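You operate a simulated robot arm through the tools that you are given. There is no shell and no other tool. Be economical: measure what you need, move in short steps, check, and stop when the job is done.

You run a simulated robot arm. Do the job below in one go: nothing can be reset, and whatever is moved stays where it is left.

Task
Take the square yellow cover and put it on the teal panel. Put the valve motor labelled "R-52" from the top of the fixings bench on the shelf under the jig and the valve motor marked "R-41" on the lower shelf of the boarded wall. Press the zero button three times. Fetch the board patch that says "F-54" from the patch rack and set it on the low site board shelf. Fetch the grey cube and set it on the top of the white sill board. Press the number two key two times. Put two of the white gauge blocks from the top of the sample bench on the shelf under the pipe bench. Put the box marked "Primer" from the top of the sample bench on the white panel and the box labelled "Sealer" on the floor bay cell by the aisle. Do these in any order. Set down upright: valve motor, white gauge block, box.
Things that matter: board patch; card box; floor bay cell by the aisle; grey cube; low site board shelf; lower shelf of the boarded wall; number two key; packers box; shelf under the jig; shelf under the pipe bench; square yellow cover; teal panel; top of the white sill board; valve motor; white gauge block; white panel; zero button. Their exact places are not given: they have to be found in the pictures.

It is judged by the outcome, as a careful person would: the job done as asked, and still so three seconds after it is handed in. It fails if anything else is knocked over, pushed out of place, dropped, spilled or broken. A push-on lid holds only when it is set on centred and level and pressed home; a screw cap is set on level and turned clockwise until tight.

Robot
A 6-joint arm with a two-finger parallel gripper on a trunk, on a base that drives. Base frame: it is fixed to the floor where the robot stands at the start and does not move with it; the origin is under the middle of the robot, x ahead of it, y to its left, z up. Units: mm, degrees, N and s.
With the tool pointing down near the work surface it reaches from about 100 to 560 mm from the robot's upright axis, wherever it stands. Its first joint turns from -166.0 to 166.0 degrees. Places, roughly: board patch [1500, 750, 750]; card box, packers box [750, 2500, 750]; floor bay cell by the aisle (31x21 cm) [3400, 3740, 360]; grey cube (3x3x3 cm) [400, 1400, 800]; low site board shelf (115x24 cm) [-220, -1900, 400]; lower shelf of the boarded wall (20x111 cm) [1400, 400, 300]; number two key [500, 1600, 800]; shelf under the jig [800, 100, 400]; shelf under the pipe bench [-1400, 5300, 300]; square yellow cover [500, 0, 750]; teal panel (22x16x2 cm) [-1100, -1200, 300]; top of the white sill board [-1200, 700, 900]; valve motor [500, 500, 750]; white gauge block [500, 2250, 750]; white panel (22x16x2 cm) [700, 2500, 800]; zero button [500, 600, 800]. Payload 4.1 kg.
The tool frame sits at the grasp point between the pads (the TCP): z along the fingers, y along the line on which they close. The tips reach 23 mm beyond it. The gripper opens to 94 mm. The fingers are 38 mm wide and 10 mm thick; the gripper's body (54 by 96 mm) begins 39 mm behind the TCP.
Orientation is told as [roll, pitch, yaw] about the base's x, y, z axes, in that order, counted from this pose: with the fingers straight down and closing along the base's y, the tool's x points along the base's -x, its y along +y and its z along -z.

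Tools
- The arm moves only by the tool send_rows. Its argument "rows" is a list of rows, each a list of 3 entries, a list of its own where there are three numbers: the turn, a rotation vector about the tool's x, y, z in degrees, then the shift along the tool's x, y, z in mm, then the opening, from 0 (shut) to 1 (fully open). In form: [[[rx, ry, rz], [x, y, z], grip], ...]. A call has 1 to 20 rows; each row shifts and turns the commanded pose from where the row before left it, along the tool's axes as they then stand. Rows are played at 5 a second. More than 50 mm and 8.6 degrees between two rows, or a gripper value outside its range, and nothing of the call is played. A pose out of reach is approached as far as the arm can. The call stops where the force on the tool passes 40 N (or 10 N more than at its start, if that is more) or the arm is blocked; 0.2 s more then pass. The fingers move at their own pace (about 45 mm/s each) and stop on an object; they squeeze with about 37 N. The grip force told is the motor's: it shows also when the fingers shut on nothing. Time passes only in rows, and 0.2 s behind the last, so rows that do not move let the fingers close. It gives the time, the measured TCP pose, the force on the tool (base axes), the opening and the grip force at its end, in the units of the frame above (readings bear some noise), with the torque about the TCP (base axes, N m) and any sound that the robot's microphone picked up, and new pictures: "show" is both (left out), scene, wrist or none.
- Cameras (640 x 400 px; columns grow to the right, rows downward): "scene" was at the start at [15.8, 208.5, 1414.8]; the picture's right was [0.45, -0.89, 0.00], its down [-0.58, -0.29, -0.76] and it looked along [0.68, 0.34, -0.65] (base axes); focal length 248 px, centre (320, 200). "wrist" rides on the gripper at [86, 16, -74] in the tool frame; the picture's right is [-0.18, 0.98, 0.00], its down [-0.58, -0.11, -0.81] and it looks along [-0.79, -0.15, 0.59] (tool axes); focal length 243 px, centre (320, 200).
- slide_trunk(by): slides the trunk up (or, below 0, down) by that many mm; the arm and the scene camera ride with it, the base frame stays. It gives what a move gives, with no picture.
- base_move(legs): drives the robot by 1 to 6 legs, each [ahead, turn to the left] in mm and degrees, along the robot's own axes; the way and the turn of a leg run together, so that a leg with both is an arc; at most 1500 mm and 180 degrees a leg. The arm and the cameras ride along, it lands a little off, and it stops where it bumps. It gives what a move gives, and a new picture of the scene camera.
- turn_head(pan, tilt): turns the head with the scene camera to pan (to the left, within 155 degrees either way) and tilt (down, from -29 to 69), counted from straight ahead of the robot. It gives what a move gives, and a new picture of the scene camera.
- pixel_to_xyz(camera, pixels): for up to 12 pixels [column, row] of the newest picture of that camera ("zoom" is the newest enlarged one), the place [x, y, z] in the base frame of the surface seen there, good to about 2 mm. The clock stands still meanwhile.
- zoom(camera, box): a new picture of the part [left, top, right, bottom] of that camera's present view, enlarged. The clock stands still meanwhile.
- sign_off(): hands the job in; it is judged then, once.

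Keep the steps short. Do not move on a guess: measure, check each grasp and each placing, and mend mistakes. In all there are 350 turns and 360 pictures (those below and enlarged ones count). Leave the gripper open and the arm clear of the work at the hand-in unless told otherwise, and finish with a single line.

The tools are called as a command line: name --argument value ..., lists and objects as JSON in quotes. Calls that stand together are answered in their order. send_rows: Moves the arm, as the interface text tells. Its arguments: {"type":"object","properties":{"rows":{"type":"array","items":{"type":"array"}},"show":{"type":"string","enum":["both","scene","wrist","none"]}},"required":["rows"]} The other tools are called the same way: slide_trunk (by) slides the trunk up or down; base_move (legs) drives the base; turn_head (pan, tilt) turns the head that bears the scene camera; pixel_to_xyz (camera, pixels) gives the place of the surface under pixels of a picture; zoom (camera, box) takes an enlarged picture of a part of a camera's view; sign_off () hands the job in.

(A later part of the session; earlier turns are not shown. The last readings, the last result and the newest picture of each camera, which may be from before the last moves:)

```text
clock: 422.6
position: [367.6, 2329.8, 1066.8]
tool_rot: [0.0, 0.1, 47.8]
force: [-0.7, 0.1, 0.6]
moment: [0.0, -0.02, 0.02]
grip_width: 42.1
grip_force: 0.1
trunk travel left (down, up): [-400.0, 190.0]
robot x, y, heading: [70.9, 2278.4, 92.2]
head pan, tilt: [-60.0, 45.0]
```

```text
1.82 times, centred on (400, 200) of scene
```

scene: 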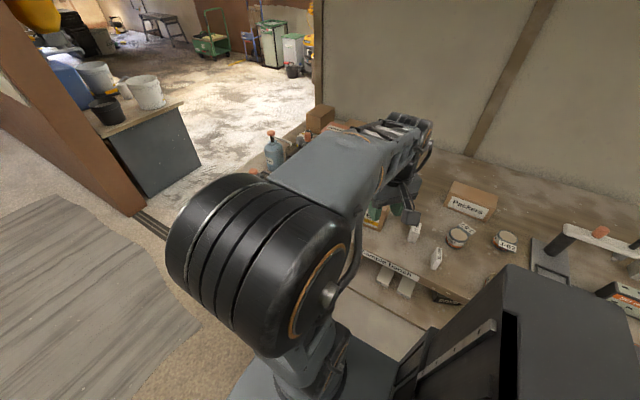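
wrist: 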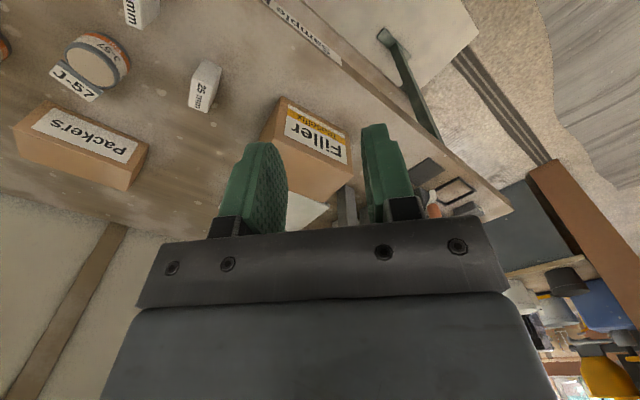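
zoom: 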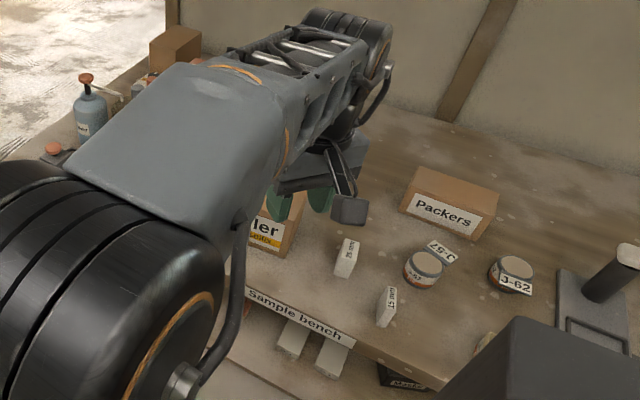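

I see Filler and Packers boxes; Primer and Sealer must be farther along. I drive 400 ahead and look.

base_move --legs '[[0, -2.3], [450, 0]]'

turn_head --pan -110 --tilt 45

turn_head --pan -45 --tilt 35

```text
clock: 425.6
position: [370.1, 2767.5, 1066.3]
tool_rot: [0.1, 0.1, 45.8]
force: [0.2, 0.5, 0.4]
moment: [-0.01, 0.0, 0.0]
grip_width: 42.4
grip_force: 0.0
trunk travel left (down, up): [-400.0, 190.0]
robot x, y, heading: [69.4, 2724.3, 90.0]
head pan, tilt: [-60.0, 45.0]
```

scene: 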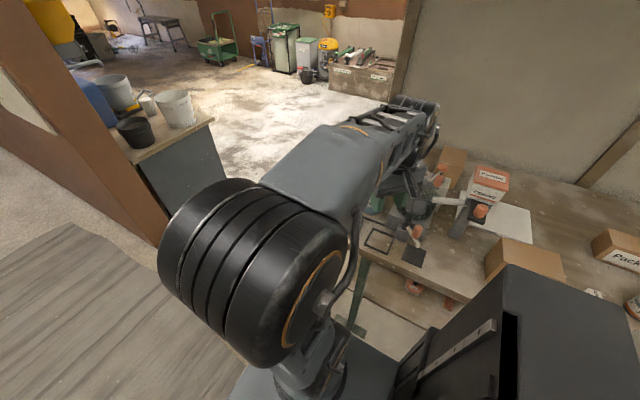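

```text
clock: 426.8
position: [368.9, 2767.5, 1066.7]
tool_rot: [0.0, 0.1, 45.8]
force: [0.3, -0.6, 0.7]
moment: [-0.02, -0.01, 0.01]
grip_width: 42.2
grip_force: 0.1
trunk travel left (down, up): [-400.0, 190.0]
robot x, y, heading: [70.7, 2726.3, 90.1]
head pan, tilt: [-110.0, 45.0]
```

scene: 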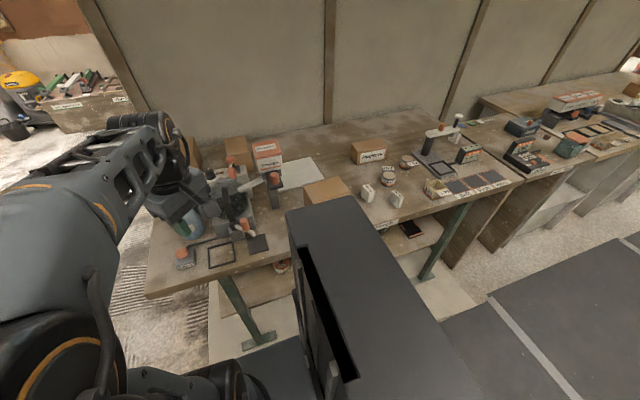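

```text
clock: 428.2
position: [369.7, 2767.3, 1065.3]
tool_rot: [0.0, 0.2, 45.8]
force: [-0.6, 0.2, -0.4]
moment: [0.04, 0.02, 0.04]
grip_width: 42.4
grip_force: 0.0
trunk travel left (down, up): [-400.0, 190.0]
robot x, y, heading: [67.5, 2722.7, 90.1]
head pan, tilt: [-45.0, 35.0]
```

scene: 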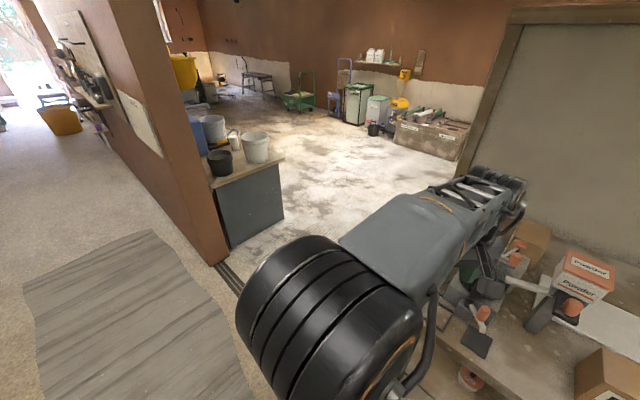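

turn_head --pan -95 --tilt 45

zoom --camera "scene" --box '[180, 110, 360, 260]'

zoom --camera "scene" --box '[340, 110, 560, 260]'

```text
clock: 429.4
position: [369.7, 2767.0, 1066.4]
tool_rot: [0.1, 0.1, 45.8]
force: [-0.6, 0.0, 0.4]
moment: [-0.01, 0.05, -0.03]
grip_width: 42.4
grip_force: 0.1
trunk travel left (down, up): [-400.0, 190.0]
robot x, y, heading: [71.2, 2724.3, 90.0]
head pan, tilt: [-95.0, 45.0]
```

scene: 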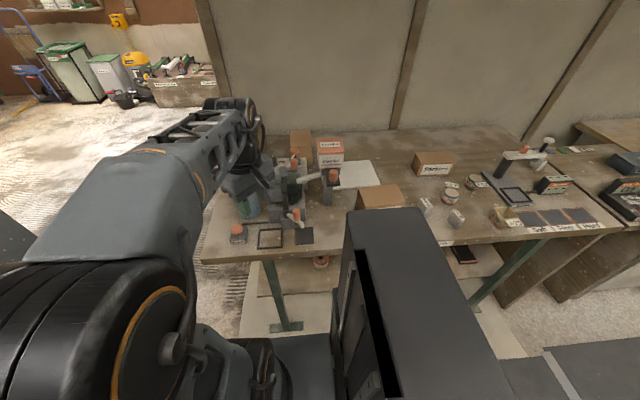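

```text
2.67 times, centred on (270, 185) of scene
```

zoom: 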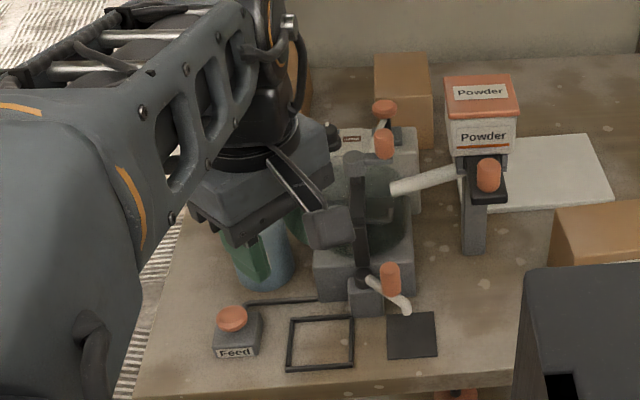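

```text
2.67 times, centred on (450, 185) of scene
```

zoom: 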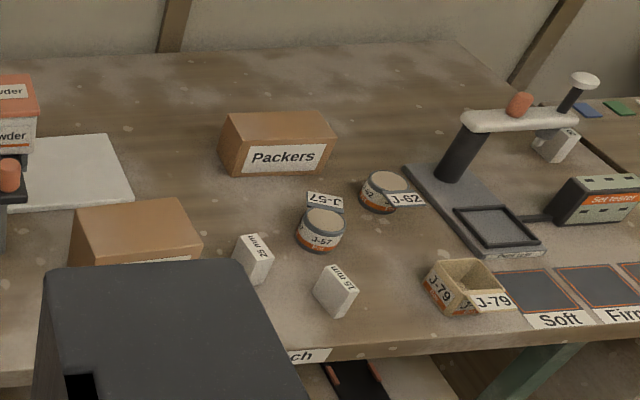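

pixel_to_xyz --camera "scene" --pixels '[[301, 135], [301, 155], [295, 150], [265, 148], [300, 128], [360, 175], [375, 180], [340, 168], [345, 187], [435, 155], [425, 205], [456, 217]]'

zoom --camera "scene" --box '[255, 110, 355, 180]'

```text
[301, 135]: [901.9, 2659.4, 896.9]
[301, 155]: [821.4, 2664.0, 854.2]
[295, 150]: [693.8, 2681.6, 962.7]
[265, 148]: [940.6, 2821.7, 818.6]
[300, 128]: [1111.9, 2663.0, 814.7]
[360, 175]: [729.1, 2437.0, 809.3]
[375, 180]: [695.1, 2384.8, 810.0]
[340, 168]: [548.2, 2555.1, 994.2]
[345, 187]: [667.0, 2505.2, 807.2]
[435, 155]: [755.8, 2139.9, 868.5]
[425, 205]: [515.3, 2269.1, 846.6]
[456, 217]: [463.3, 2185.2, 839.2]
```

```text
5.71 times, centred on (305, 145) of scene
```

zoom: 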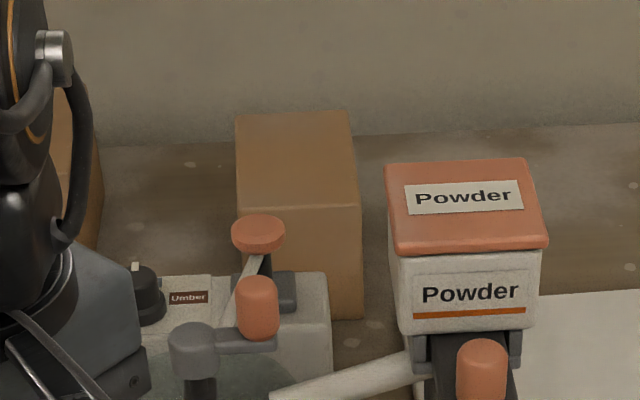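

Two unlabelled-looking brown boxes stand at the back near (880,2660) and (940,2820); labels may face another way. I examine the route round the bench's north end.

turn_head --pan -35 --tilt 45

pixel_to_xyz --camera "scene" --pixels '[[300, 200], [250, 240], [150, 200], [200, 215], [350, 150], [230, 130], [180, 110], [420, 150], [500, 330], [520, 180], [470, 100], [260, 290]]'

```text
clock: 430.7
position: [369.9, 2768.6, 1066.4]
tool_rot: [0.0, 0.1, 45.8]
force: [0.0, -0.2, 0.4]
moment: [-0.01, 0.02, 0.04]
grip_width: 42.4
grip_force: 0.0
trunk travel left (down, up): [-400.0, 190.0]
robot x, y, heading: [70.4, 2725.1, 90.4]
head pan, tilt: [-35.0, 45.0]
```

scene: 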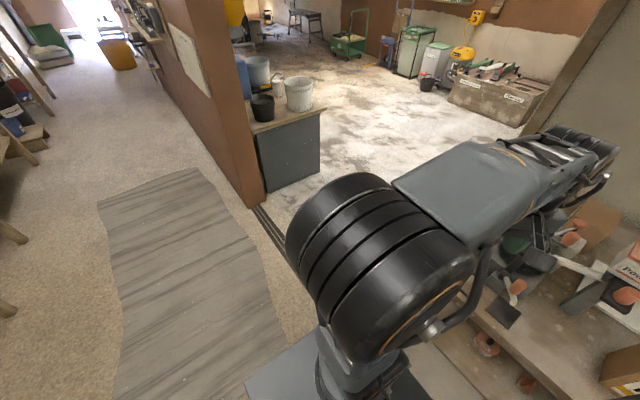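

```text
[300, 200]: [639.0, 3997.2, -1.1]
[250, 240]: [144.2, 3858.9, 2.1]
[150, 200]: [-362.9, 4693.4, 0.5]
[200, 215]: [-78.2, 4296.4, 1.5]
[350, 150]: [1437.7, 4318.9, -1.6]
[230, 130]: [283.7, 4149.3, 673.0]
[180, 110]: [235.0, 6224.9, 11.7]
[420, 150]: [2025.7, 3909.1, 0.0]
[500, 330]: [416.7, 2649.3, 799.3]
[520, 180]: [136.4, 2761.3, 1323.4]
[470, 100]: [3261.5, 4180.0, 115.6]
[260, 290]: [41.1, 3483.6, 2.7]
```

Clear passage north of the bench. I drive round to its north end, ending at about (870,3430) heading east with the arm toward the bench.

base_move --legs '[[700, 0], [0, -90], [800, 0]]'

turn_head --pan -95 --tilt 40

```text
clock: 442.2
position: [910.4, 3151.7, 1065.8]
tool_rot: [0.0, 0.2, -42.6]
force: [0.3, 0.2, 0.0]
moment: [-0.02, 0.04, 0.0]
grip_width: 42.0
grip_force: 0.0
trunk travel left (down, up): [-400.0, 190.0]
robot x, y, heading: [861.1, 3445.4, 1.5]
head pan, tilt: [-35.0, 45.0]
```

scene: 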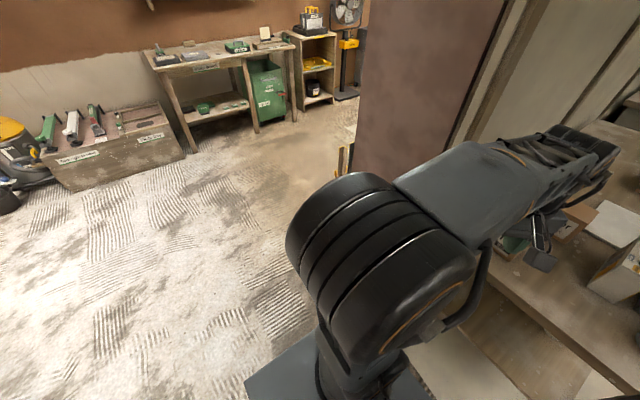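

```text
clock: 443.5
position: [911.1, 3151.4, 1065.5]
tool_rot: [-0.1, 0.0, -42.5]
force: [-0.3, 0.0, -1.0]
moment: [0.01, 0.0, -0.03]
grip_width: 42.1
grip_force: 0.1
trunk travel left (down, up): [-400.0, 190.0]
robot x, y, heading: [860.2, 3447.1, 1.6]
head pan, tilt: [-95.0, 40.0]
```

scene: 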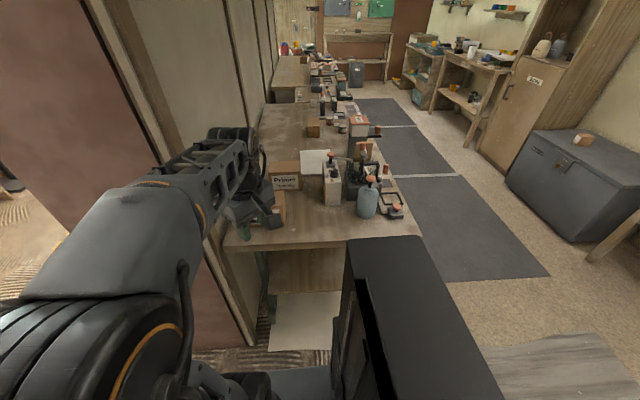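

zoom --camera "scene" --box '[220, 120, 420, 260]'

pixel_to_xyz --camera "scene" --pixels '[[285, 181], [285, 170], [271, 181], [299, 180], [280, 200], [280, 215], [315, 160], [303, 168], [328, 152], [331, 190], [300, 240], [250, 245]]'

send_rows --rows '[[[0, 0, 0], [0, 0, 0], 0.45]]' --show "wrist"

```text
2.86 times, centred on (320, 190) of scene
```

zoom: 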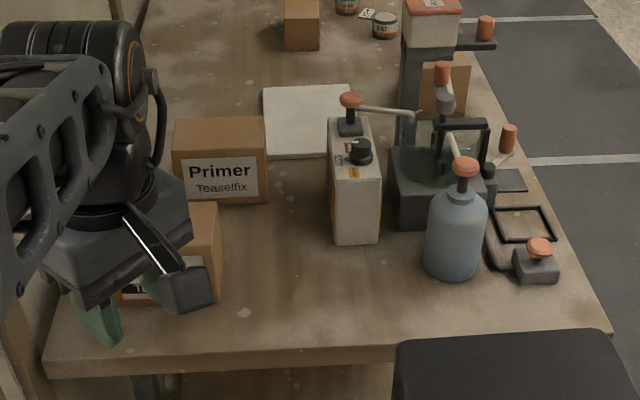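

```text
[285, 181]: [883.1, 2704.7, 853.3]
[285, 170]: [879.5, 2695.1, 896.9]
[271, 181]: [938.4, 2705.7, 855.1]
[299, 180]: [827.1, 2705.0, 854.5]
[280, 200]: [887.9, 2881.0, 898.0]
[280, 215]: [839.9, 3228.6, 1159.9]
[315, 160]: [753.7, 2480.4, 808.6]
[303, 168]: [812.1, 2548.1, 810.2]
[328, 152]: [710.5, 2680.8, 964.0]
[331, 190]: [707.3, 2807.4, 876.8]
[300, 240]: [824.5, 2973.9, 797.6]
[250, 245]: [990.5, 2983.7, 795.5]
```

```text
clock: 443.9
position: [911.4, 3150.8, 1065.0]
tool_rot: [0.1, 0.1, -42.6]
force: [0.4, -0.7, 0.4]
moment: [0.0, -0.01, 0.0]
grip_width: 42.2
grip_force: 0.1
trunk travel left (down, up): [-400.0, 190.0]
robot x, y, heading: [860.7, 3450.5, 1.6]
head pan, tilt: [-95.0, 40.0]
```

wrist: 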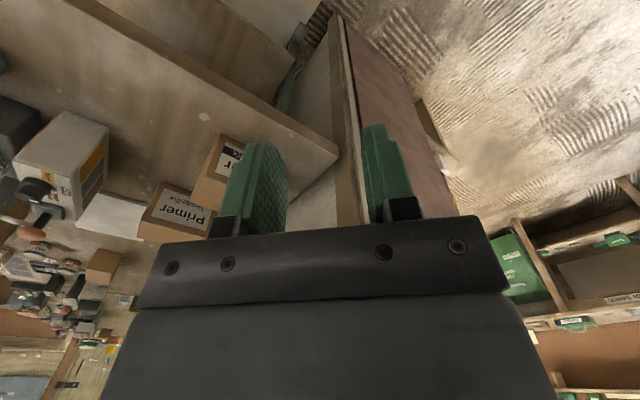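

Primer box: north face y≈2705, x 825–945, top 897. Another box stands nearer (top at (888,2881,898)), likely Sealer. I turn the wrist to look south at them.

send_rows --rows '[[[0, 0, 7.9], [0, 0, 0], 0.45], [[0, 0, 7.9], [0, 0, 0], 0.45], [[0, 0, 7.9], [0, 0, 0], 1], [[0, 0, 7.9], [0, 0, 0], 1], [[0, 0, 7.9], [0, 0, 0], 1], [[0, 0, 7.9], [0, 0, 0], 1], [[0, 0, 0], [0, 0, 0], 1]]' --show "wrist"

zoom --camera "wrist" --box '[180, 60, 460, 230]'

```text
clock: 445.5
position: [910.5, 3149.8, 1065.5]
tool_rot: [-0.1, 0.1, -90.0]
force: [-0.4, 0.8, -0.6]
moment: [0.03, 0.02, -0.03]
grip_width: 94.0
grip_force: 0.1
trunk travel left (down, up): [-400.0, 190.0]
robot x, y, heading: [860.8, 3450.7, 1.4]
head pan, tilt: [-95.0, 40.0]
```

wrist: 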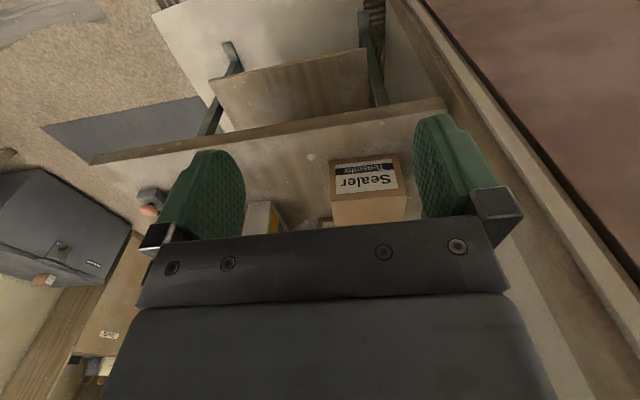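

```text
2.29 times, centred on (320, 145) of wrist
```

zoom: 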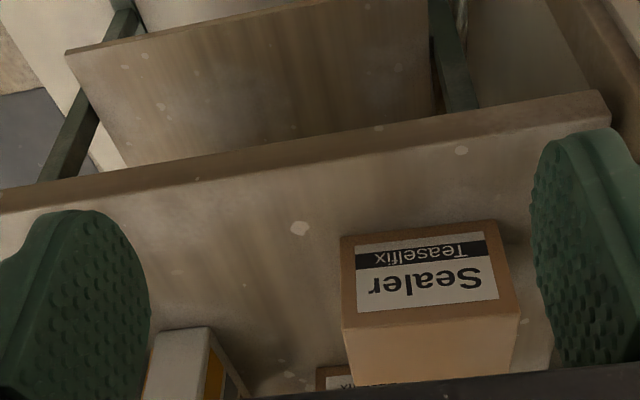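

Sealer confirmed. I measure its edges.

pixel_to_xyz --camera "wrist" --pixels '[[332, 165], [397, 158], [333, 195], [403, 190], [335, 222], [404, 216], [366, 180], [366, 210], [330, 160], [410, 165], [300, 210], [365, 222]]'

```text
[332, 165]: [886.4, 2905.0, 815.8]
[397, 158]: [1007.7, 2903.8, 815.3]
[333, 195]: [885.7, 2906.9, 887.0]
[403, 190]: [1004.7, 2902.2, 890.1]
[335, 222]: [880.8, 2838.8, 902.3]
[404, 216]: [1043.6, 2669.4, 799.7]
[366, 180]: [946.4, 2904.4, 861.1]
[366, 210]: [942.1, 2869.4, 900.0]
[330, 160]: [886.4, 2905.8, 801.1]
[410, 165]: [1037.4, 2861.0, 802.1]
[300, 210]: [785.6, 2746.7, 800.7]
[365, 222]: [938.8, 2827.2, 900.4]
```

Sealer: x 885–1007, north face y≈2905, top 900. I bring the base ~215 mm closer with a zig-zag.

base_move --legs '[[0, 20], [-610, 0], [0, -21.4], [590, 0]]'

send_rows --rows '[[[0, 0, 0], [0, 0, -20], 1], [[0, 0, 0], [0, 0, 0], 1]]' --show "wrist"

```text
clock: 454.1
position: [912.2, 2927.5, 1066.6]
tool_rot: [-0.1, 0.1, -91.4]
force: [0.4, 0.7, 0.1]
moment: [-0.03, 0.0, 0.01]
grip_width: 93.8
grip_force: 0.0
trunk travel left (down, up): [-400.0, 190.0]
robot x, y, heading: [867.9, 3236.3, -3.7]
head pan, tilt: [-95.0, 40.0]
```

scene: 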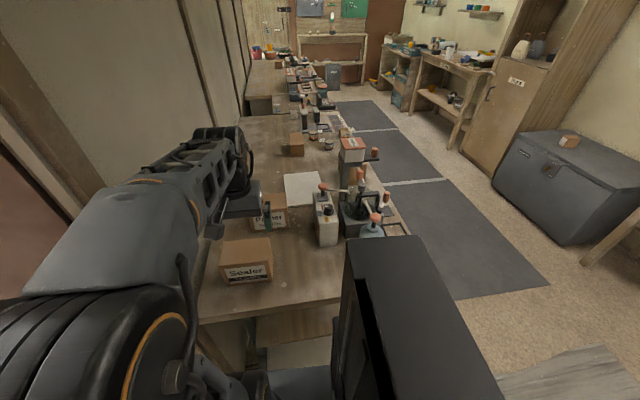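

```text
clock: 454.7
position: [913.1, 2928.0, 1085.5]
tool_rot: [-0.2, 0.0, -91.4]
force: [-0.1, 0.7, 0.3]
moment: [-0.01, -0.02, 0.0]
grip_width: 94.1
grip_force: 0.1
trunk travel left (down, up): [-400.0, 190.0]
robot x, y, heading: [871.7, 3232.4, -3.8]
head pan, tilt: [-95.0, 40.0]
```

wrist: 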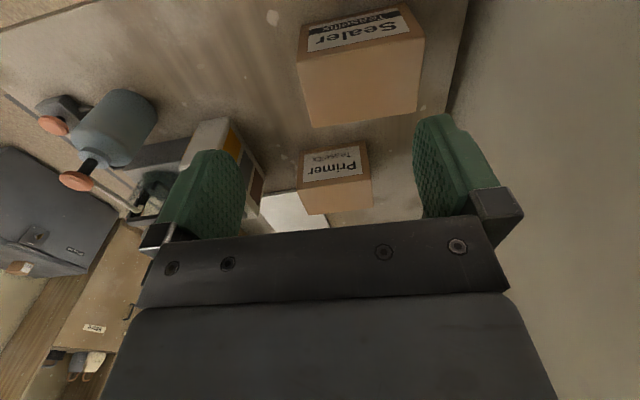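

Now I measure all edges of both boxes.

pixel_to_xyz --camera "wrist" --pixels '[[302, 58], [422, 38], [313, 122], [416, 107], [365, 112], [306, 185], [371, 178], [311, 211], [371, 206], [340, 206], [300, 155], [366, 147]]'

pixel_to_xyz --camera "scene" --pixels '[[222, 262], [270, 258], [225, 243], [265, 240], [295, 180], [318, 180], [290, 200], [325, 198], [300, 190]]'

```text
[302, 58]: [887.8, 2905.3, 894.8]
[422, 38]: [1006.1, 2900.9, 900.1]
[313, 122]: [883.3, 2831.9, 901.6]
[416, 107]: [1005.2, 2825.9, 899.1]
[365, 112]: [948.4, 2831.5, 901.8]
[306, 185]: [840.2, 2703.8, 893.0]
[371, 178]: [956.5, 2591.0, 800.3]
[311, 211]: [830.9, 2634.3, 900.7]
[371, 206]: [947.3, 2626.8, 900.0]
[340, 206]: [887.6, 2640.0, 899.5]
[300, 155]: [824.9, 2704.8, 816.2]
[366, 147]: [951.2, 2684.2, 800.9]
```

```text
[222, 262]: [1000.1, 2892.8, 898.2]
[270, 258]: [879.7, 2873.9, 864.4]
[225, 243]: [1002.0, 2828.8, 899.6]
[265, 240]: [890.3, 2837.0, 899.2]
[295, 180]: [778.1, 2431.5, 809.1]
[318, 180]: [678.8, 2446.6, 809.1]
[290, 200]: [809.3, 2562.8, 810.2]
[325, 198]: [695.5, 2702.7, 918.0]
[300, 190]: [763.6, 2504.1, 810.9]
```

Sealer: centre (945,2864), depth ≈82, yaw ≈−2°. I turn the tool to yaw −2 (closing along y) and go above it, fully open.

send_rows --rows '[[[0, 0, -8.1], [0, 0, 0], 1], [[0, 0, -8.1], [0, 0, 0], 1], [[0, 0, -8.1], [0, 0, 0], 1], [[0, 0, -8.1], [0, 0, 0], 1], [[0, 0, -8.1], [0, 0, 0], 1], [[0, 0, -8.1], [0, 0, 0], 1], [[0, 0, -8.1], [0, 0, 0], 1], [[0, 0, -8.1], [0, 0, 0], 1], [[0, 0, -8.1], [0, 0, 0], 1], [[0, 0, -8.1], [0, 0, 0], 1], [[0, 0, -8.1], [0, 0, 0], 1], [[0, 0, 0], [-17.2, -31.4, 0], 1], [[0, 0, 0], [-17.2, -31.4, 0], 1], [[0, 0, 0], [0, 0, 45], 1], [[0, 0, 0], [0, 0, 45], 1], [[0, 0, 0], [0, 0, 35], 1], [[0, 0, 0], [0, 0, 0], 1]]'

zoom --camera "wrist" --box '[180, 20, 500, 220]'

```text
clock: 458.3
position: [945.0, 2861.5, 962.4]
tool_rot: [0.1, 0.2, -2.3]
force: [0.0, -0.1, -0.4]
moment: [0.0, -0.02, -0.03]
grip_width: 94.1
grip_force: 0.0
trunk travel left (down, up): [-400.0, 190.0]
robot x, y, heading: [869.7, 3235.4, -3.9]
head pan, tilt: [-95.0, 40.0]
```

scene: 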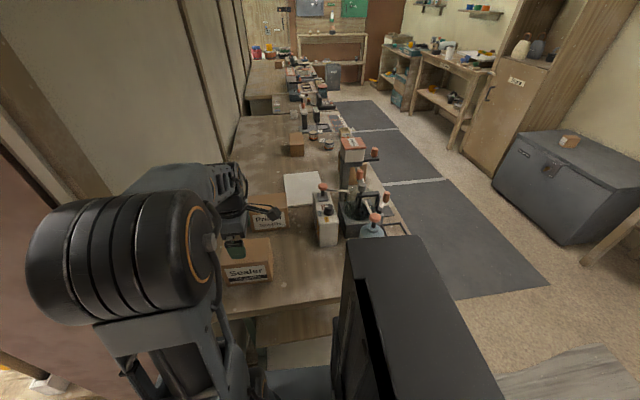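
wrist: 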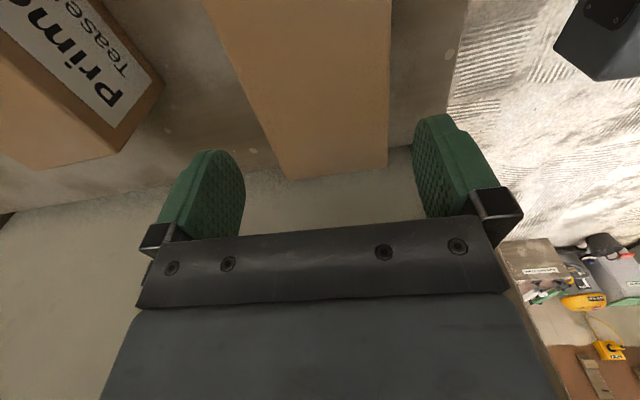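

```text
2.00 times, centred on (340, 120) of wrist
```

zoom: 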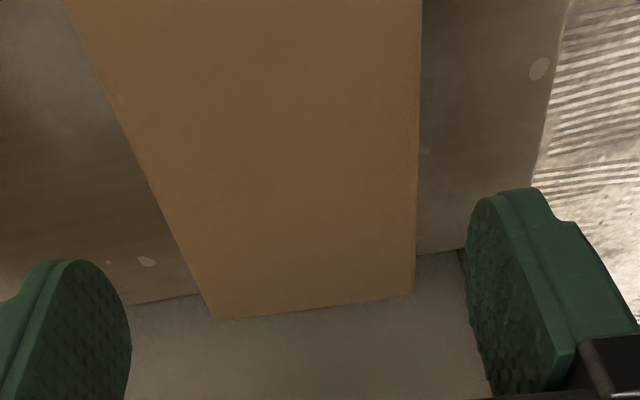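

pixel_to_xyz --camera "zoom" --pixels '[[222, 312], [408, 286], [160, 180], [412, 180], [120, 100], [414, 100], [110, 50], [412, 50]]'

```text
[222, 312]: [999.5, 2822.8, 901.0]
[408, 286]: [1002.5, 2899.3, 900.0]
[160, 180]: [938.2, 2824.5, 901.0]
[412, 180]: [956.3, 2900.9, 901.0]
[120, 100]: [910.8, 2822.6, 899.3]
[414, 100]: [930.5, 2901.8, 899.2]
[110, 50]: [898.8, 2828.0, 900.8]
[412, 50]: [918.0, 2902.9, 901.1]
```

Centre y≈2862, aligned. I descend 90 mm and close.

send_rows --rows '[[[0, 0, 0], [0, 0.5, 30], 1], [[0, 0, 0], [0, 0, 30], 1], [[0, 0, 0], [0, 0, 29], 1], [[0, 0, 0], [0, 0, 0], 1], [[0, 0, 0], [0, 0, 0], 0], [[0, 0, 0], [0, 0, 0], 0], [[0, 0, 0], [0, 0, 0], 0]]' --show "wrist"

```text
clock: 459.9
position: [944.8, 2863.1, 874.2]
tool_rot: [0.1, 0.1, -2.3]
force: [0.5, -2.2, 0.6]
moment: [-0.26, 0.08, 0.04]
grip_width: 85.2
grip_force: 37.2
trunk travel left (down, up): [-400.0, 190.0]
robot x, y, heading: [870.8, 3234.2, -3.8]
head pan, tilt: [-95.0, 40.0]
```

wrist: 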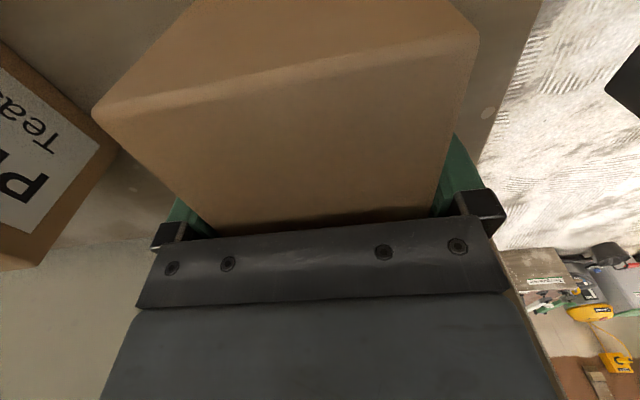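

Gripped at 85 mm. I lift 100 and check the hold.

send_rows --rows '[[[0, 0, 0], [0, 0, -20], 0], [[0, 0, 0], [0, 0, -40], 0], [[0, 0, 0], [0, 0, -40], 0], [[0, 0, 0], [0, 0, -30], 0], [[0, 0, 0], [0, 0, 0], 0]]' --show "wrist"

turn_head --pan 20 --tilt 30

```text
clock: 461.1
position: [944.1, 2863.2, 1000.4]
tool_rot: [0.1, 0.2, -2.3]
force: [0.3, 0.3, -4.3]
moment: [-0.01, 0.0, 0.0]
grip_width: 84.8
grip_force: 37.1
trunk travel left (down, up): [-400.0, 190.0]
robot x, y, heading: [868.0, 3232.6, -4.0]
head pan, tilt: [-95.0, 40.0]
```

wrist: 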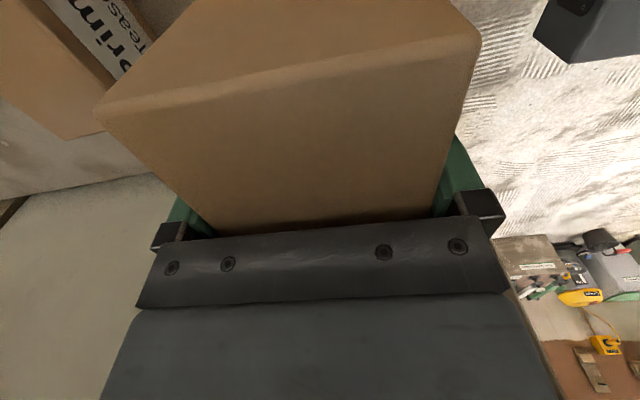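

```text
clock: 463.0
position: [944.6, 2863.8, 1000.7]
tool_rot: [0.2, 0.1, -2.3]
force: [-0.5, 0.5, -4.2]
moment: [0.01, 0.03, 0.0]
grip_width: 84.9
grip_force: 37.1
trunk travel left (down, up): [-400.0, 190.0]
robot x, y, heading: [871.4, 3231.1, -3.9]
head pan, tilt: [20.0, 30.0]
```

scene: 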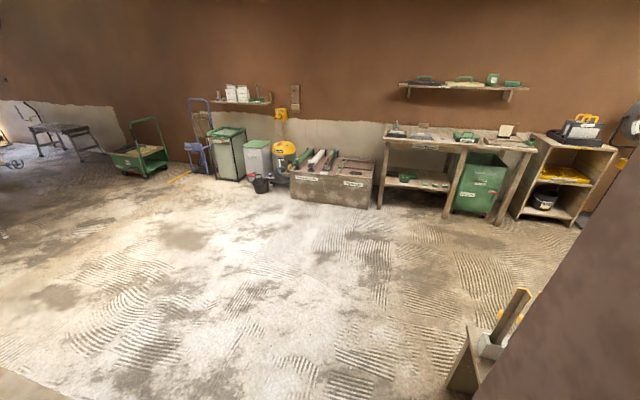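

The floor bay stands at (335,180). I enlarge and measure it.

zoom --camera "scene" --box '[270, 130, 400, 220]'

pixel_to_xyz --camera "scene" --pixels '[[293, 180], [300, 178], [320, 165], [340, 172], [355, 172], [365, 165], [375, 180], [330, 195], [368, 160], [345, 160], [333, 185]]'

```text
4.44 times, centred on (335, 175) of scene
```

zoom: 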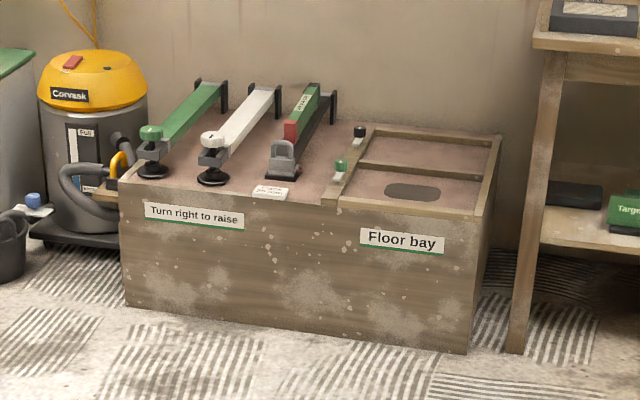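

```text
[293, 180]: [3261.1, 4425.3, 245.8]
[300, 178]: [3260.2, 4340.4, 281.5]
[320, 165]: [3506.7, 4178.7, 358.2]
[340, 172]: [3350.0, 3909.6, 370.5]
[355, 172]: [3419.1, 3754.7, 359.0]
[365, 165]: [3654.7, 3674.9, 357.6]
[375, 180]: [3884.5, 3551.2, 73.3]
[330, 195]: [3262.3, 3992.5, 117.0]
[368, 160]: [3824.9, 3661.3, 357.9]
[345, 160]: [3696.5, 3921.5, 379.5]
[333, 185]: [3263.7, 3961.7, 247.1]
```

pixel_to_xyz --camera "scene" --pixels '[[490, 345], [455, 385], [520, 300], [560, 250], [500, 380], [600, 150], [470, 340], [540, 280]]'

slide_trunk --by 170

```text
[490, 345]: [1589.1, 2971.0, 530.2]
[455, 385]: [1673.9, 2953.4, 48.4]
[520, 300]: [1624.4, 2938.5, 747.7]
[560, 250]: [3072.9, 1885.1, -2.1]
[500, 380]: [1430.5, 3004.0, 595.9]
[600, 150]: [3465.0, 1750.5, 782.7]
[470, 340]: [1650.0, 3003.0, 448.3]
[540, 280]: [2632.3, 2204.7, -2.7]
```

```text
clock: 464.9
position: [943.9, 2863.4, 1170.7]
tool_rot: [0.1, 0.1, -2.3]
force: [0.7, 0.4, -3.3]
moment: [0.0, 0.07, -0.02]
grip_width: 85.1
grip_force: 36.7
trunk travel left (down, up): [-570.0, 20.0]
robot x, y, heading: [870.3, 3232.7, -4.0]
head pan, tilt: [20.0, 30.0]
```

Trunk raised so the box clears everything on the bench. I swing out backwards, then head east.

base_move --legs '[[0, -20], [-600, 0], [0, 27.2], [1400, 0]]'

```text
clock: 477.5
position: [1859.1, 3223.4, 1170.2]
tool_rot: [0.1, 0.0, 5.9]
force: [0.5, -0.1, -4.1]
moment: [0.01, 0.01, 0.01]
grip_width: 84.9
grip_force: 37.1
trunk travel left (down, up): [-570.0, 20.0]
robot x, y, heading: [1725.1, 3576.4, 4.3]
head pan, tilt: [20.0, 30.0]
```

scene: 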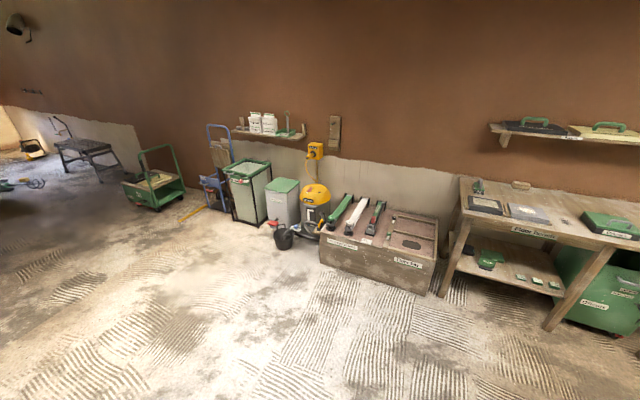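

base_move --legs '[[1235, 0], [0, 79.5]]'

turn_head --pan -80 --tilt 50

```text
clock: 485.6
position: [3245.2, 3442.7, 1169.7]
tool_rot: [0.1, 0.2, 43.1]
force: [0.5, 0.2, -3.8]
moment: [0.0, 0.03, -0.04]
grip_width: 85.5
grip_force: 37.1
trunk travel left (down, up): [-570.0, 20.0]
robot x, y, heading: [2927.2, 3657.6, 32.3]
head pan, tilt: [20.0, 30.0]
stopped in leg 2: the robot was blocked; the commanded pose is now the measured one
```

scene: 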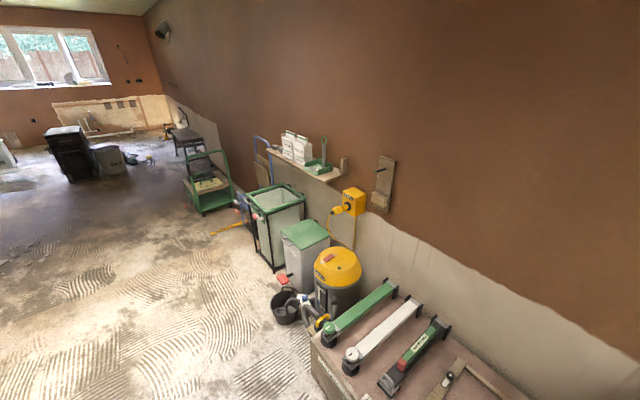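

```text
clock: 487.3
position: [3245.3, 3440.2, 1170.0]
tool_rot: [0.1, 0.2, 42.8]
force: [0.4, 0.5, -4.1]
moment: [0.0, 0.01, 0.0]
grip_width: 85.0
grip_force: 36.9
trunk travel left (down, up): [-570.0, 20.0]
robot x, y, heading: [2925.5, 3651.8, 32.4]
head pan, tilt: [-80.0, 50.0]
```

scene: 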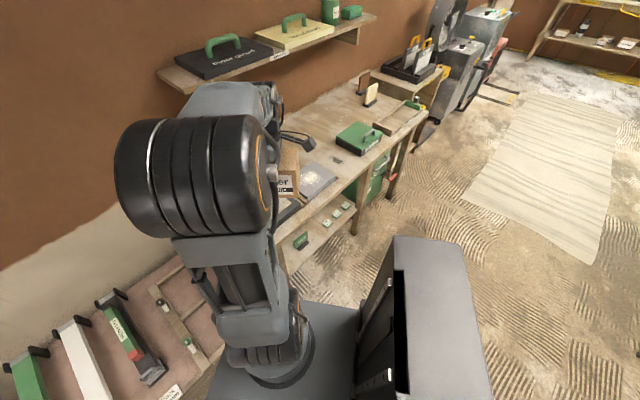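

The base corner met its margin at the bay. I back off, straighten up, and sidestep closer with a zig-zag.

base_move --legs '[[-110, 0], [0, 51], [0, -20], [250, 0], [0, 20], [-224, 0]]'

```text
clock: 493.4
position: [3325.4, 3784.9, 1170.4]
tool_rot: [0.2, 0.1, 73.4]
force: [-0.8, 0.8, -5.0]
moment: [0.01, 0.01, -0.02]
grip_width: 85.0
grip_force: 37.0
trunk travel left (down, up): [-570.0, 20.0]
robot x, y, heading: [2943.9, 3807.9, 63.0]
head pan, tilt: [-80.0, 50.0]
stopped in leg 4: the robot was blocked; the commanded pose is now the measured one
```

scene: 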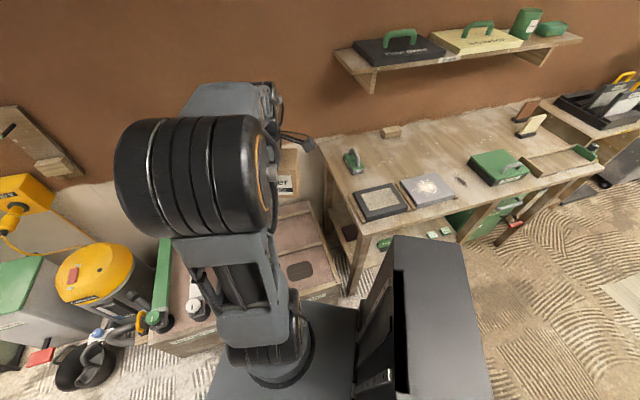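

The robot is close enough already. I measure the cell from here at (300,255).

zoom --camera "scene" --box '[240, 190, 360, 310]'

pixel_to_xyz --camera "scene" --pixels '[[290, 255], [320, 250], [285, 285], [330, 285], [302, 271], [332, 292], [325, 245], [300, 240], [300, 220], [315, 295], [280, 262]]'

```text
3.33 times, centred on (300, 250) of scene
```

zoom: 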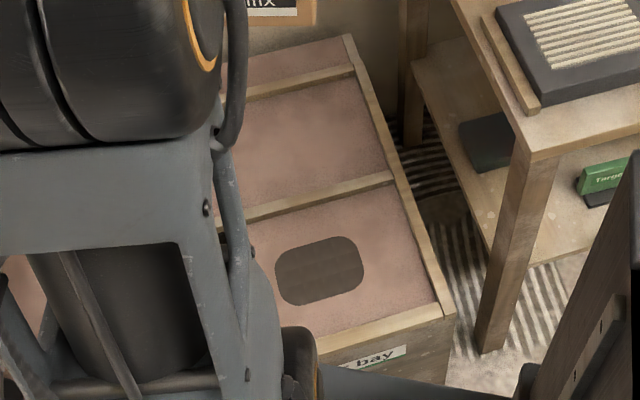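

```text
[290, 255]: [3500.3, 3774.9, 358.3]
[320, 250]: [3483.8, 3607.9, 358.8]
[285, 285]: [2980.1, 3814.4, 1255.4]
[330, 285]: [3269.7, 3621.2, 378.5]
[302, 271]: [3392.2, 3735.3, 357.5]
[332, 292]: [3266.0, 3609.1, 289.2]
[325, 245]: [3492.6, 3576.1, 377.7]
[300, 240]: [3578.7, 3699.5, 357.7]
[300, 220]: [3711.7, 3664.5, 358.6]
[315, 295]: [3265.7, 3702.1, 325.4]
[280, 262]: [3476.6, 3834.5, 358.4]
```

Cell floor z≈358, centre (3397,3738), rim 20 mm. I lower the trunk 570.

slide_trunk --by -570

send_rows --rows '[[[0, 0, 0], [12.5, -43, 0], 0], [[0, 0, 0], [12.5, -43, 0], 0], [[0, 0, 0], [0, 0, 40], 0], [[0, 0, 0], [0, 0, 40], 0], [[0, 0, 0], [0, 0, 0], 0]]'

```text
refused: -570 is not a number from -400 to 400
```

```text
clock: 494.6
position: [3401.1, 3737.3, 1088.9]
tool_rot: [0.1, 0.2, 73.5]
force: [0.5, 0.2, -4.7]
moment: [-0.01, -0.01, 0.01]
grip_width: 84.9
grip_force: 36.9
trunk travel left (down, up): [-570.0, 20.0]
robot x, y, heading: [2940.3, 3808.5, 62.8]
head pan, tilt: [-80.0, 50.0]
```

scene: 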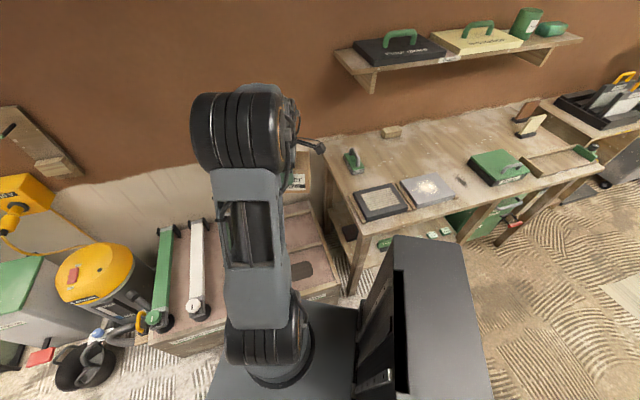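
wrist: 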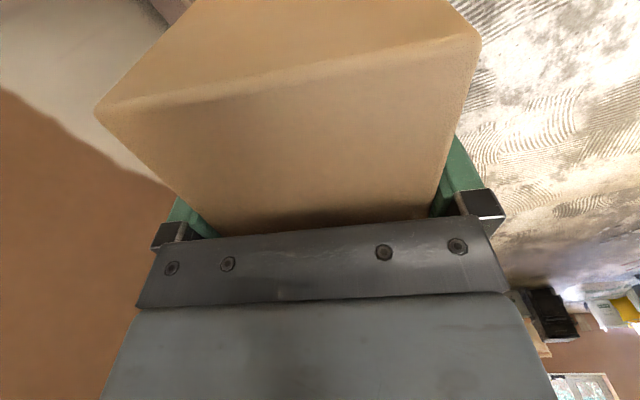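

slide_trunk --by -400

slide_trunk --by -170

send_rows --rows '[[[0, 0, 0], [0, 0, 40], 0], [[0, 0, 0], [0, 0, 30], 0], [[0, 0, 0], [0, 0, 0], 0]]'

```text
clock: 498.4
position: [3401.1, 3735.1, 690.1]
tool_rot: [0.1, 0.1, 73.4]
force: [-1.4, 0.5, -4.8]
moment: [0.01, 0.0, 0.03]
grip_width: 85.1
grip_force: 37.0
trunk travel left (down, up): [-170.0, 420.0]
robot x, y, heading: [2943.6, 3810.7, 62.9]
head pan, tilt: [-80.0, 50.0]
```

```text
clock: 500.3
position: [3401.4, 3737.0, 519.6]
tool_rot: [0.1, 0.1, 73.4]
force: [0.4, -0.1, -3.9]
moment: [-0.02, 0.01, 0.0]
grip_width: 84.9
grip_force: 37.1
trunk travel left (down, up): [0.0, 590.0]
robot x, y, heading: [2940.4, 3806.4, 63.2]
head pan, tilt: [-80.0, 50.0]
```

```text
clock: 501.1
position: [3400.5, 3734.8, 450.4]
tool_rot: [0.1, 0.0, 73.4]
force: [0.3, 0.2, -4.9]
moment: [0.0, 0.0, 0.0]
grip_width: 85.0
grip_force: 36.4
trunk travel left (down, up): [0.0, 590.0]
robot x, y, heading: [2941.6, 3807.6, 63.0]
head pan, tilt: [-80.0, 50.0]
```

scene: 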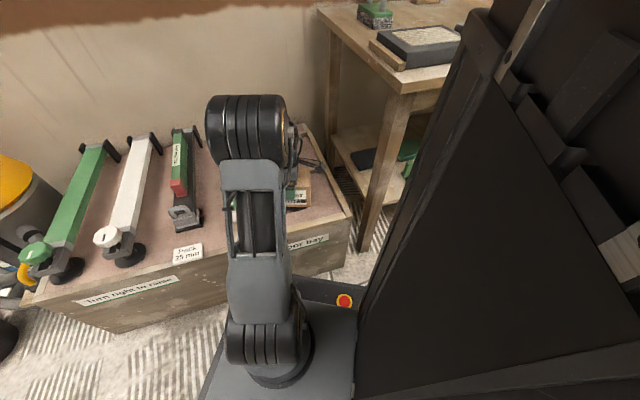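
wrist: 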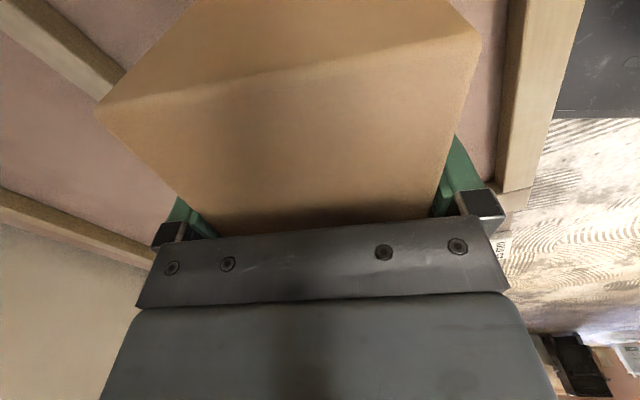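

Inside the cell frame. I lower the last ~18 mm.

send_rows --rows '[[[0, 0, 0], [0, 0, 12], 0], [[0, 0, 0], [0, 0, 3], 0], [[0, 0, 0], [0, 0, 1.5], 0], [[0, 0, 0], [0, 0, 1], 0], [[0, 0, 0], [0, 0, 0], 0]]' --show "none"

```text
clock: 502.3
position: [3401.6, 3736.4, 432.6]
tool_rot: [0.0, 0.1, 73.4]
force: [-2.1, 2.3, 14.9]
moment: [0.56, 0.8, 0.12]
grip_width: 85.0
grip_force: 36.9
trunk travel left (down, up): [0.0, 590.0]
robot x, y, heading: [2942.3, 3805.3, 63.4]
head pan, tilt: [-80.0, 50.0]
```

Contact. I open fully and lift straight up.

send_rows --rows '[[[0, 0, 0], [0, 0, -0.8], 0], [[0, 0, 0], [0, 0, 0], 1], [[0, 0, 0], [0, 0, 0], 1], [[0, 0, 0], [0, 0, -25], 1], [[0, 0, 0], [0, 0, -40], 1], [[0, 0, 0], [0, 0, -40], 1], [[0, 0, 0], [0, 0, 0], 1]]'

```text
clock: 503.9
position: [3399.3, 3735.1, 539.0]
tool_rot: [0.2, 0.1, 73.5]
force: [0.4, 0.7, -0.9]
moment: [0.0, -0.02, 0.01]
grip_width: 94.1
grip_force: 0.0
trunk travel left (down, up): [0.0, 590.0]
robot x, y, heading: [2945.0, 3808.1, 63.2]
head pan, tilt: [-80.0, 50.0]
```

scene: 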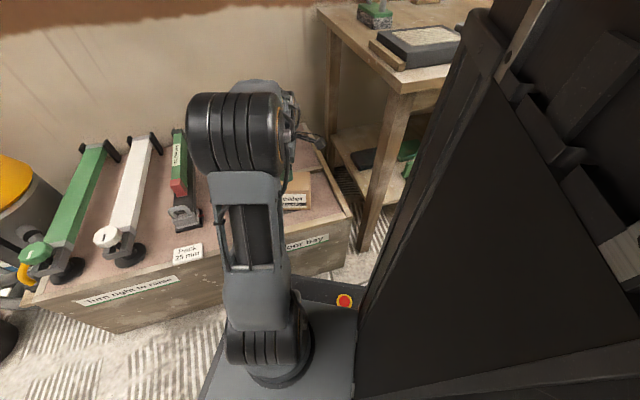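
wrist: 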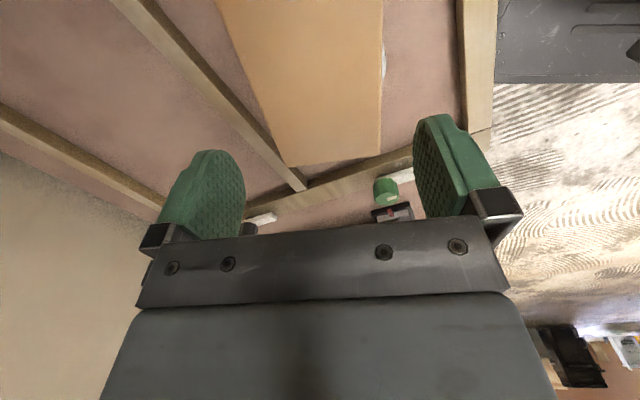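

Sealer stands in the cell. I raise the trunk, retract and swing the arm a bit, then reverse back toward the bench's north end for the Primer box.

slide_trunk --by 400

send_rows --rows '[[[0, 0, 0], [0, 0, -45], 1], [[0, 0, 0], [0, 0, -45], 1], [[0, 0, 0], [-12, 43, 0], 1], [[0, 0, 0], [-12, 43, 0], 1], [[0, 0, 0], [0, 0, 0], 1]]' --show "none"

base_move --legs '[[-150, 0], [0, -58], [-1000, 0], [-975, 0]]'

```text
clock: 507.7
position: [3399.2, 3735.9, 937.5]
tool_rot: [0.1, 0.0, 73.4]
force: [0.3, 0.7, 0.3]
moment: [-0.02, -0.03, 0.02]
grip_width: 93.8
grip_force: 0.1
trunk travel left (down, up): [-400.0, 190.0]
robot x, y, heading: [2939.0, 3809.1, 62.8]
head pan, tilt: [-80.0, 50.0]
```

```text
clock: 508.9
position: [3324.0, 3783.3, 1030.5]
tool_rot: [0.1, 0.0, 73.4]
force: [-0.1, 0.1, 0.6]
moment: [0.0, -0.04, 0.01]
grip_width: 94.1
grip_force: 0.1
trunk travel left (down, up): [-400.0, 190.0]
robot x, y, heading: [2942.9, 3805.0, 63.3]
head pan, tilt: [-80.0, 50.0]
```

```text
clock: 522.5
position: [1055.0, 3170.0, 1029.0]
tool_rot: [0.1, 0.1, 14.6]
force: [0.7, -1.1, 0.3]
moment: [0.02, 0.04, 0.03]
grip_width: 94.0
grip_force: 0.0
trunk travel left (down, up): [-400.0, 190.0]
robot x, y, heading: [877.9, 3507.7, 4.1]
head pan, tilt: [-80.0, 50.0]
```

scene: 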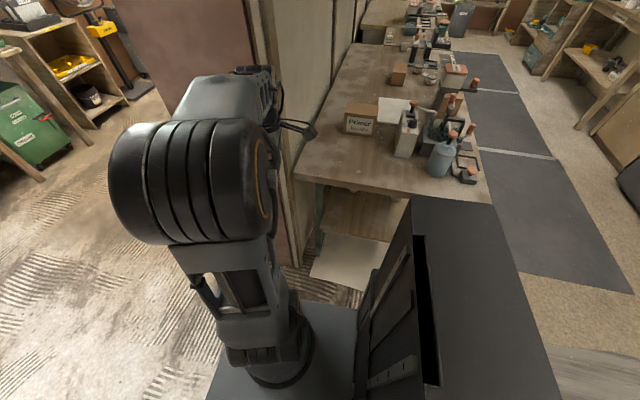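

I swing the arm to point south, then zig-zag the base closer to the bench end.

send_rows --rows '[[[0, 0, 6.5], [42.6, -7.3, 0], 1], [[0, 0, 6.5], [42.6, -7.3, 0], 1], [[0, 0, 6.5], [42.6, -7.3, 0], 1], [[0, 0, 6.5], [42.6, -7.3, 0], 1], [[0, 0, 0], [0, 0, -40], 1]]' --show "none"

base_move --legs '[[0, 25], [-620, 0], [0, -29], [545, 0]]'

send_rows --rows '[[[0, 0, 0], [0, 0, 0], 1]]' --show "wrist"

```text
clock: 523.6
position: [889.4, 3128.4, 1072.2]
tool_rot: [0.0, 0.1, -11.6]
force: [-0.3, 0.2, 0.2]
moment: [-0.01, -0.05, -0.02]
grip_width: 94.1
grip_force: 0.0
trunk travel left (down, up): [-400.0, 190.0]
robot x, y, heading: [881.0, 3508.4, 4.3]
head pan, tilt: [-80.0, 50.0]
```

```text
clock: 532.3
position: [836.9, 2834.0, 1072.0]
tool_rot: [0.0, 0.1, -15.9]
force: [0.6, 0.4, -0.3]
moment: [-0.01, 0.01, -0.04]
grip_width: 94.1
grip_force: 0.1
trunk travel left (down, up): [-400.0, 190.0]
robot x, y, heading: [855.2, 3213.4, -0.4]
head pan, tilt: [-80.0, 50.0]
stopped in leg 4: the robot was blocked; the commanded pose is now the measured one
```

scene: 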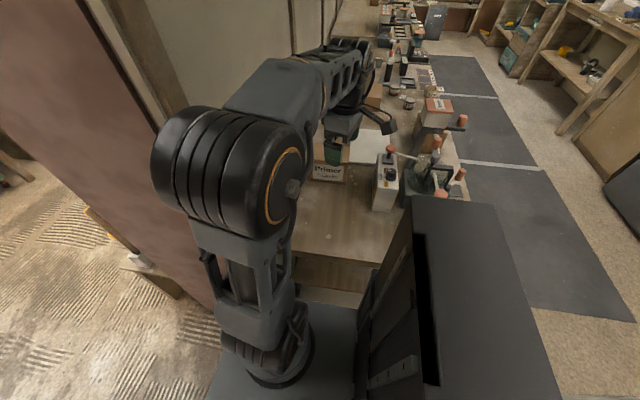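

```text
clock: 532.7
position: [837.5, 2832.9, 1072.1]
tool_rot: [0.0, 0.0, -15.9]
force: [1.3, 0.0, -0.3]
moment: [0.06, 0.01, 0.01]
grip_width: 94.1
grip_force: 0.0
trunk travel left (down, up): [-400.0, 190.0]
robot x, y, heading: [857.0, 3216.7, 0.0]
head pan, tilt: [-80.0, 50.0]
```

wrist: 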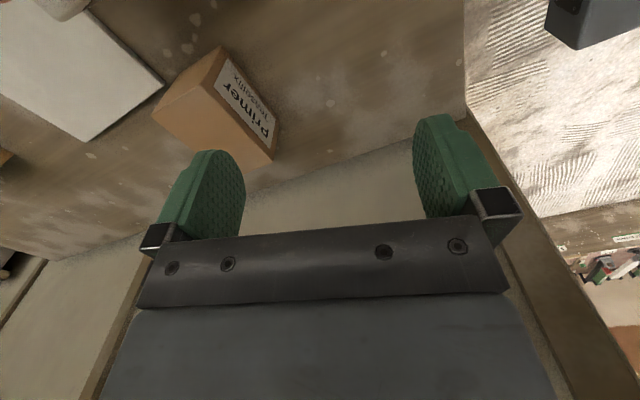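

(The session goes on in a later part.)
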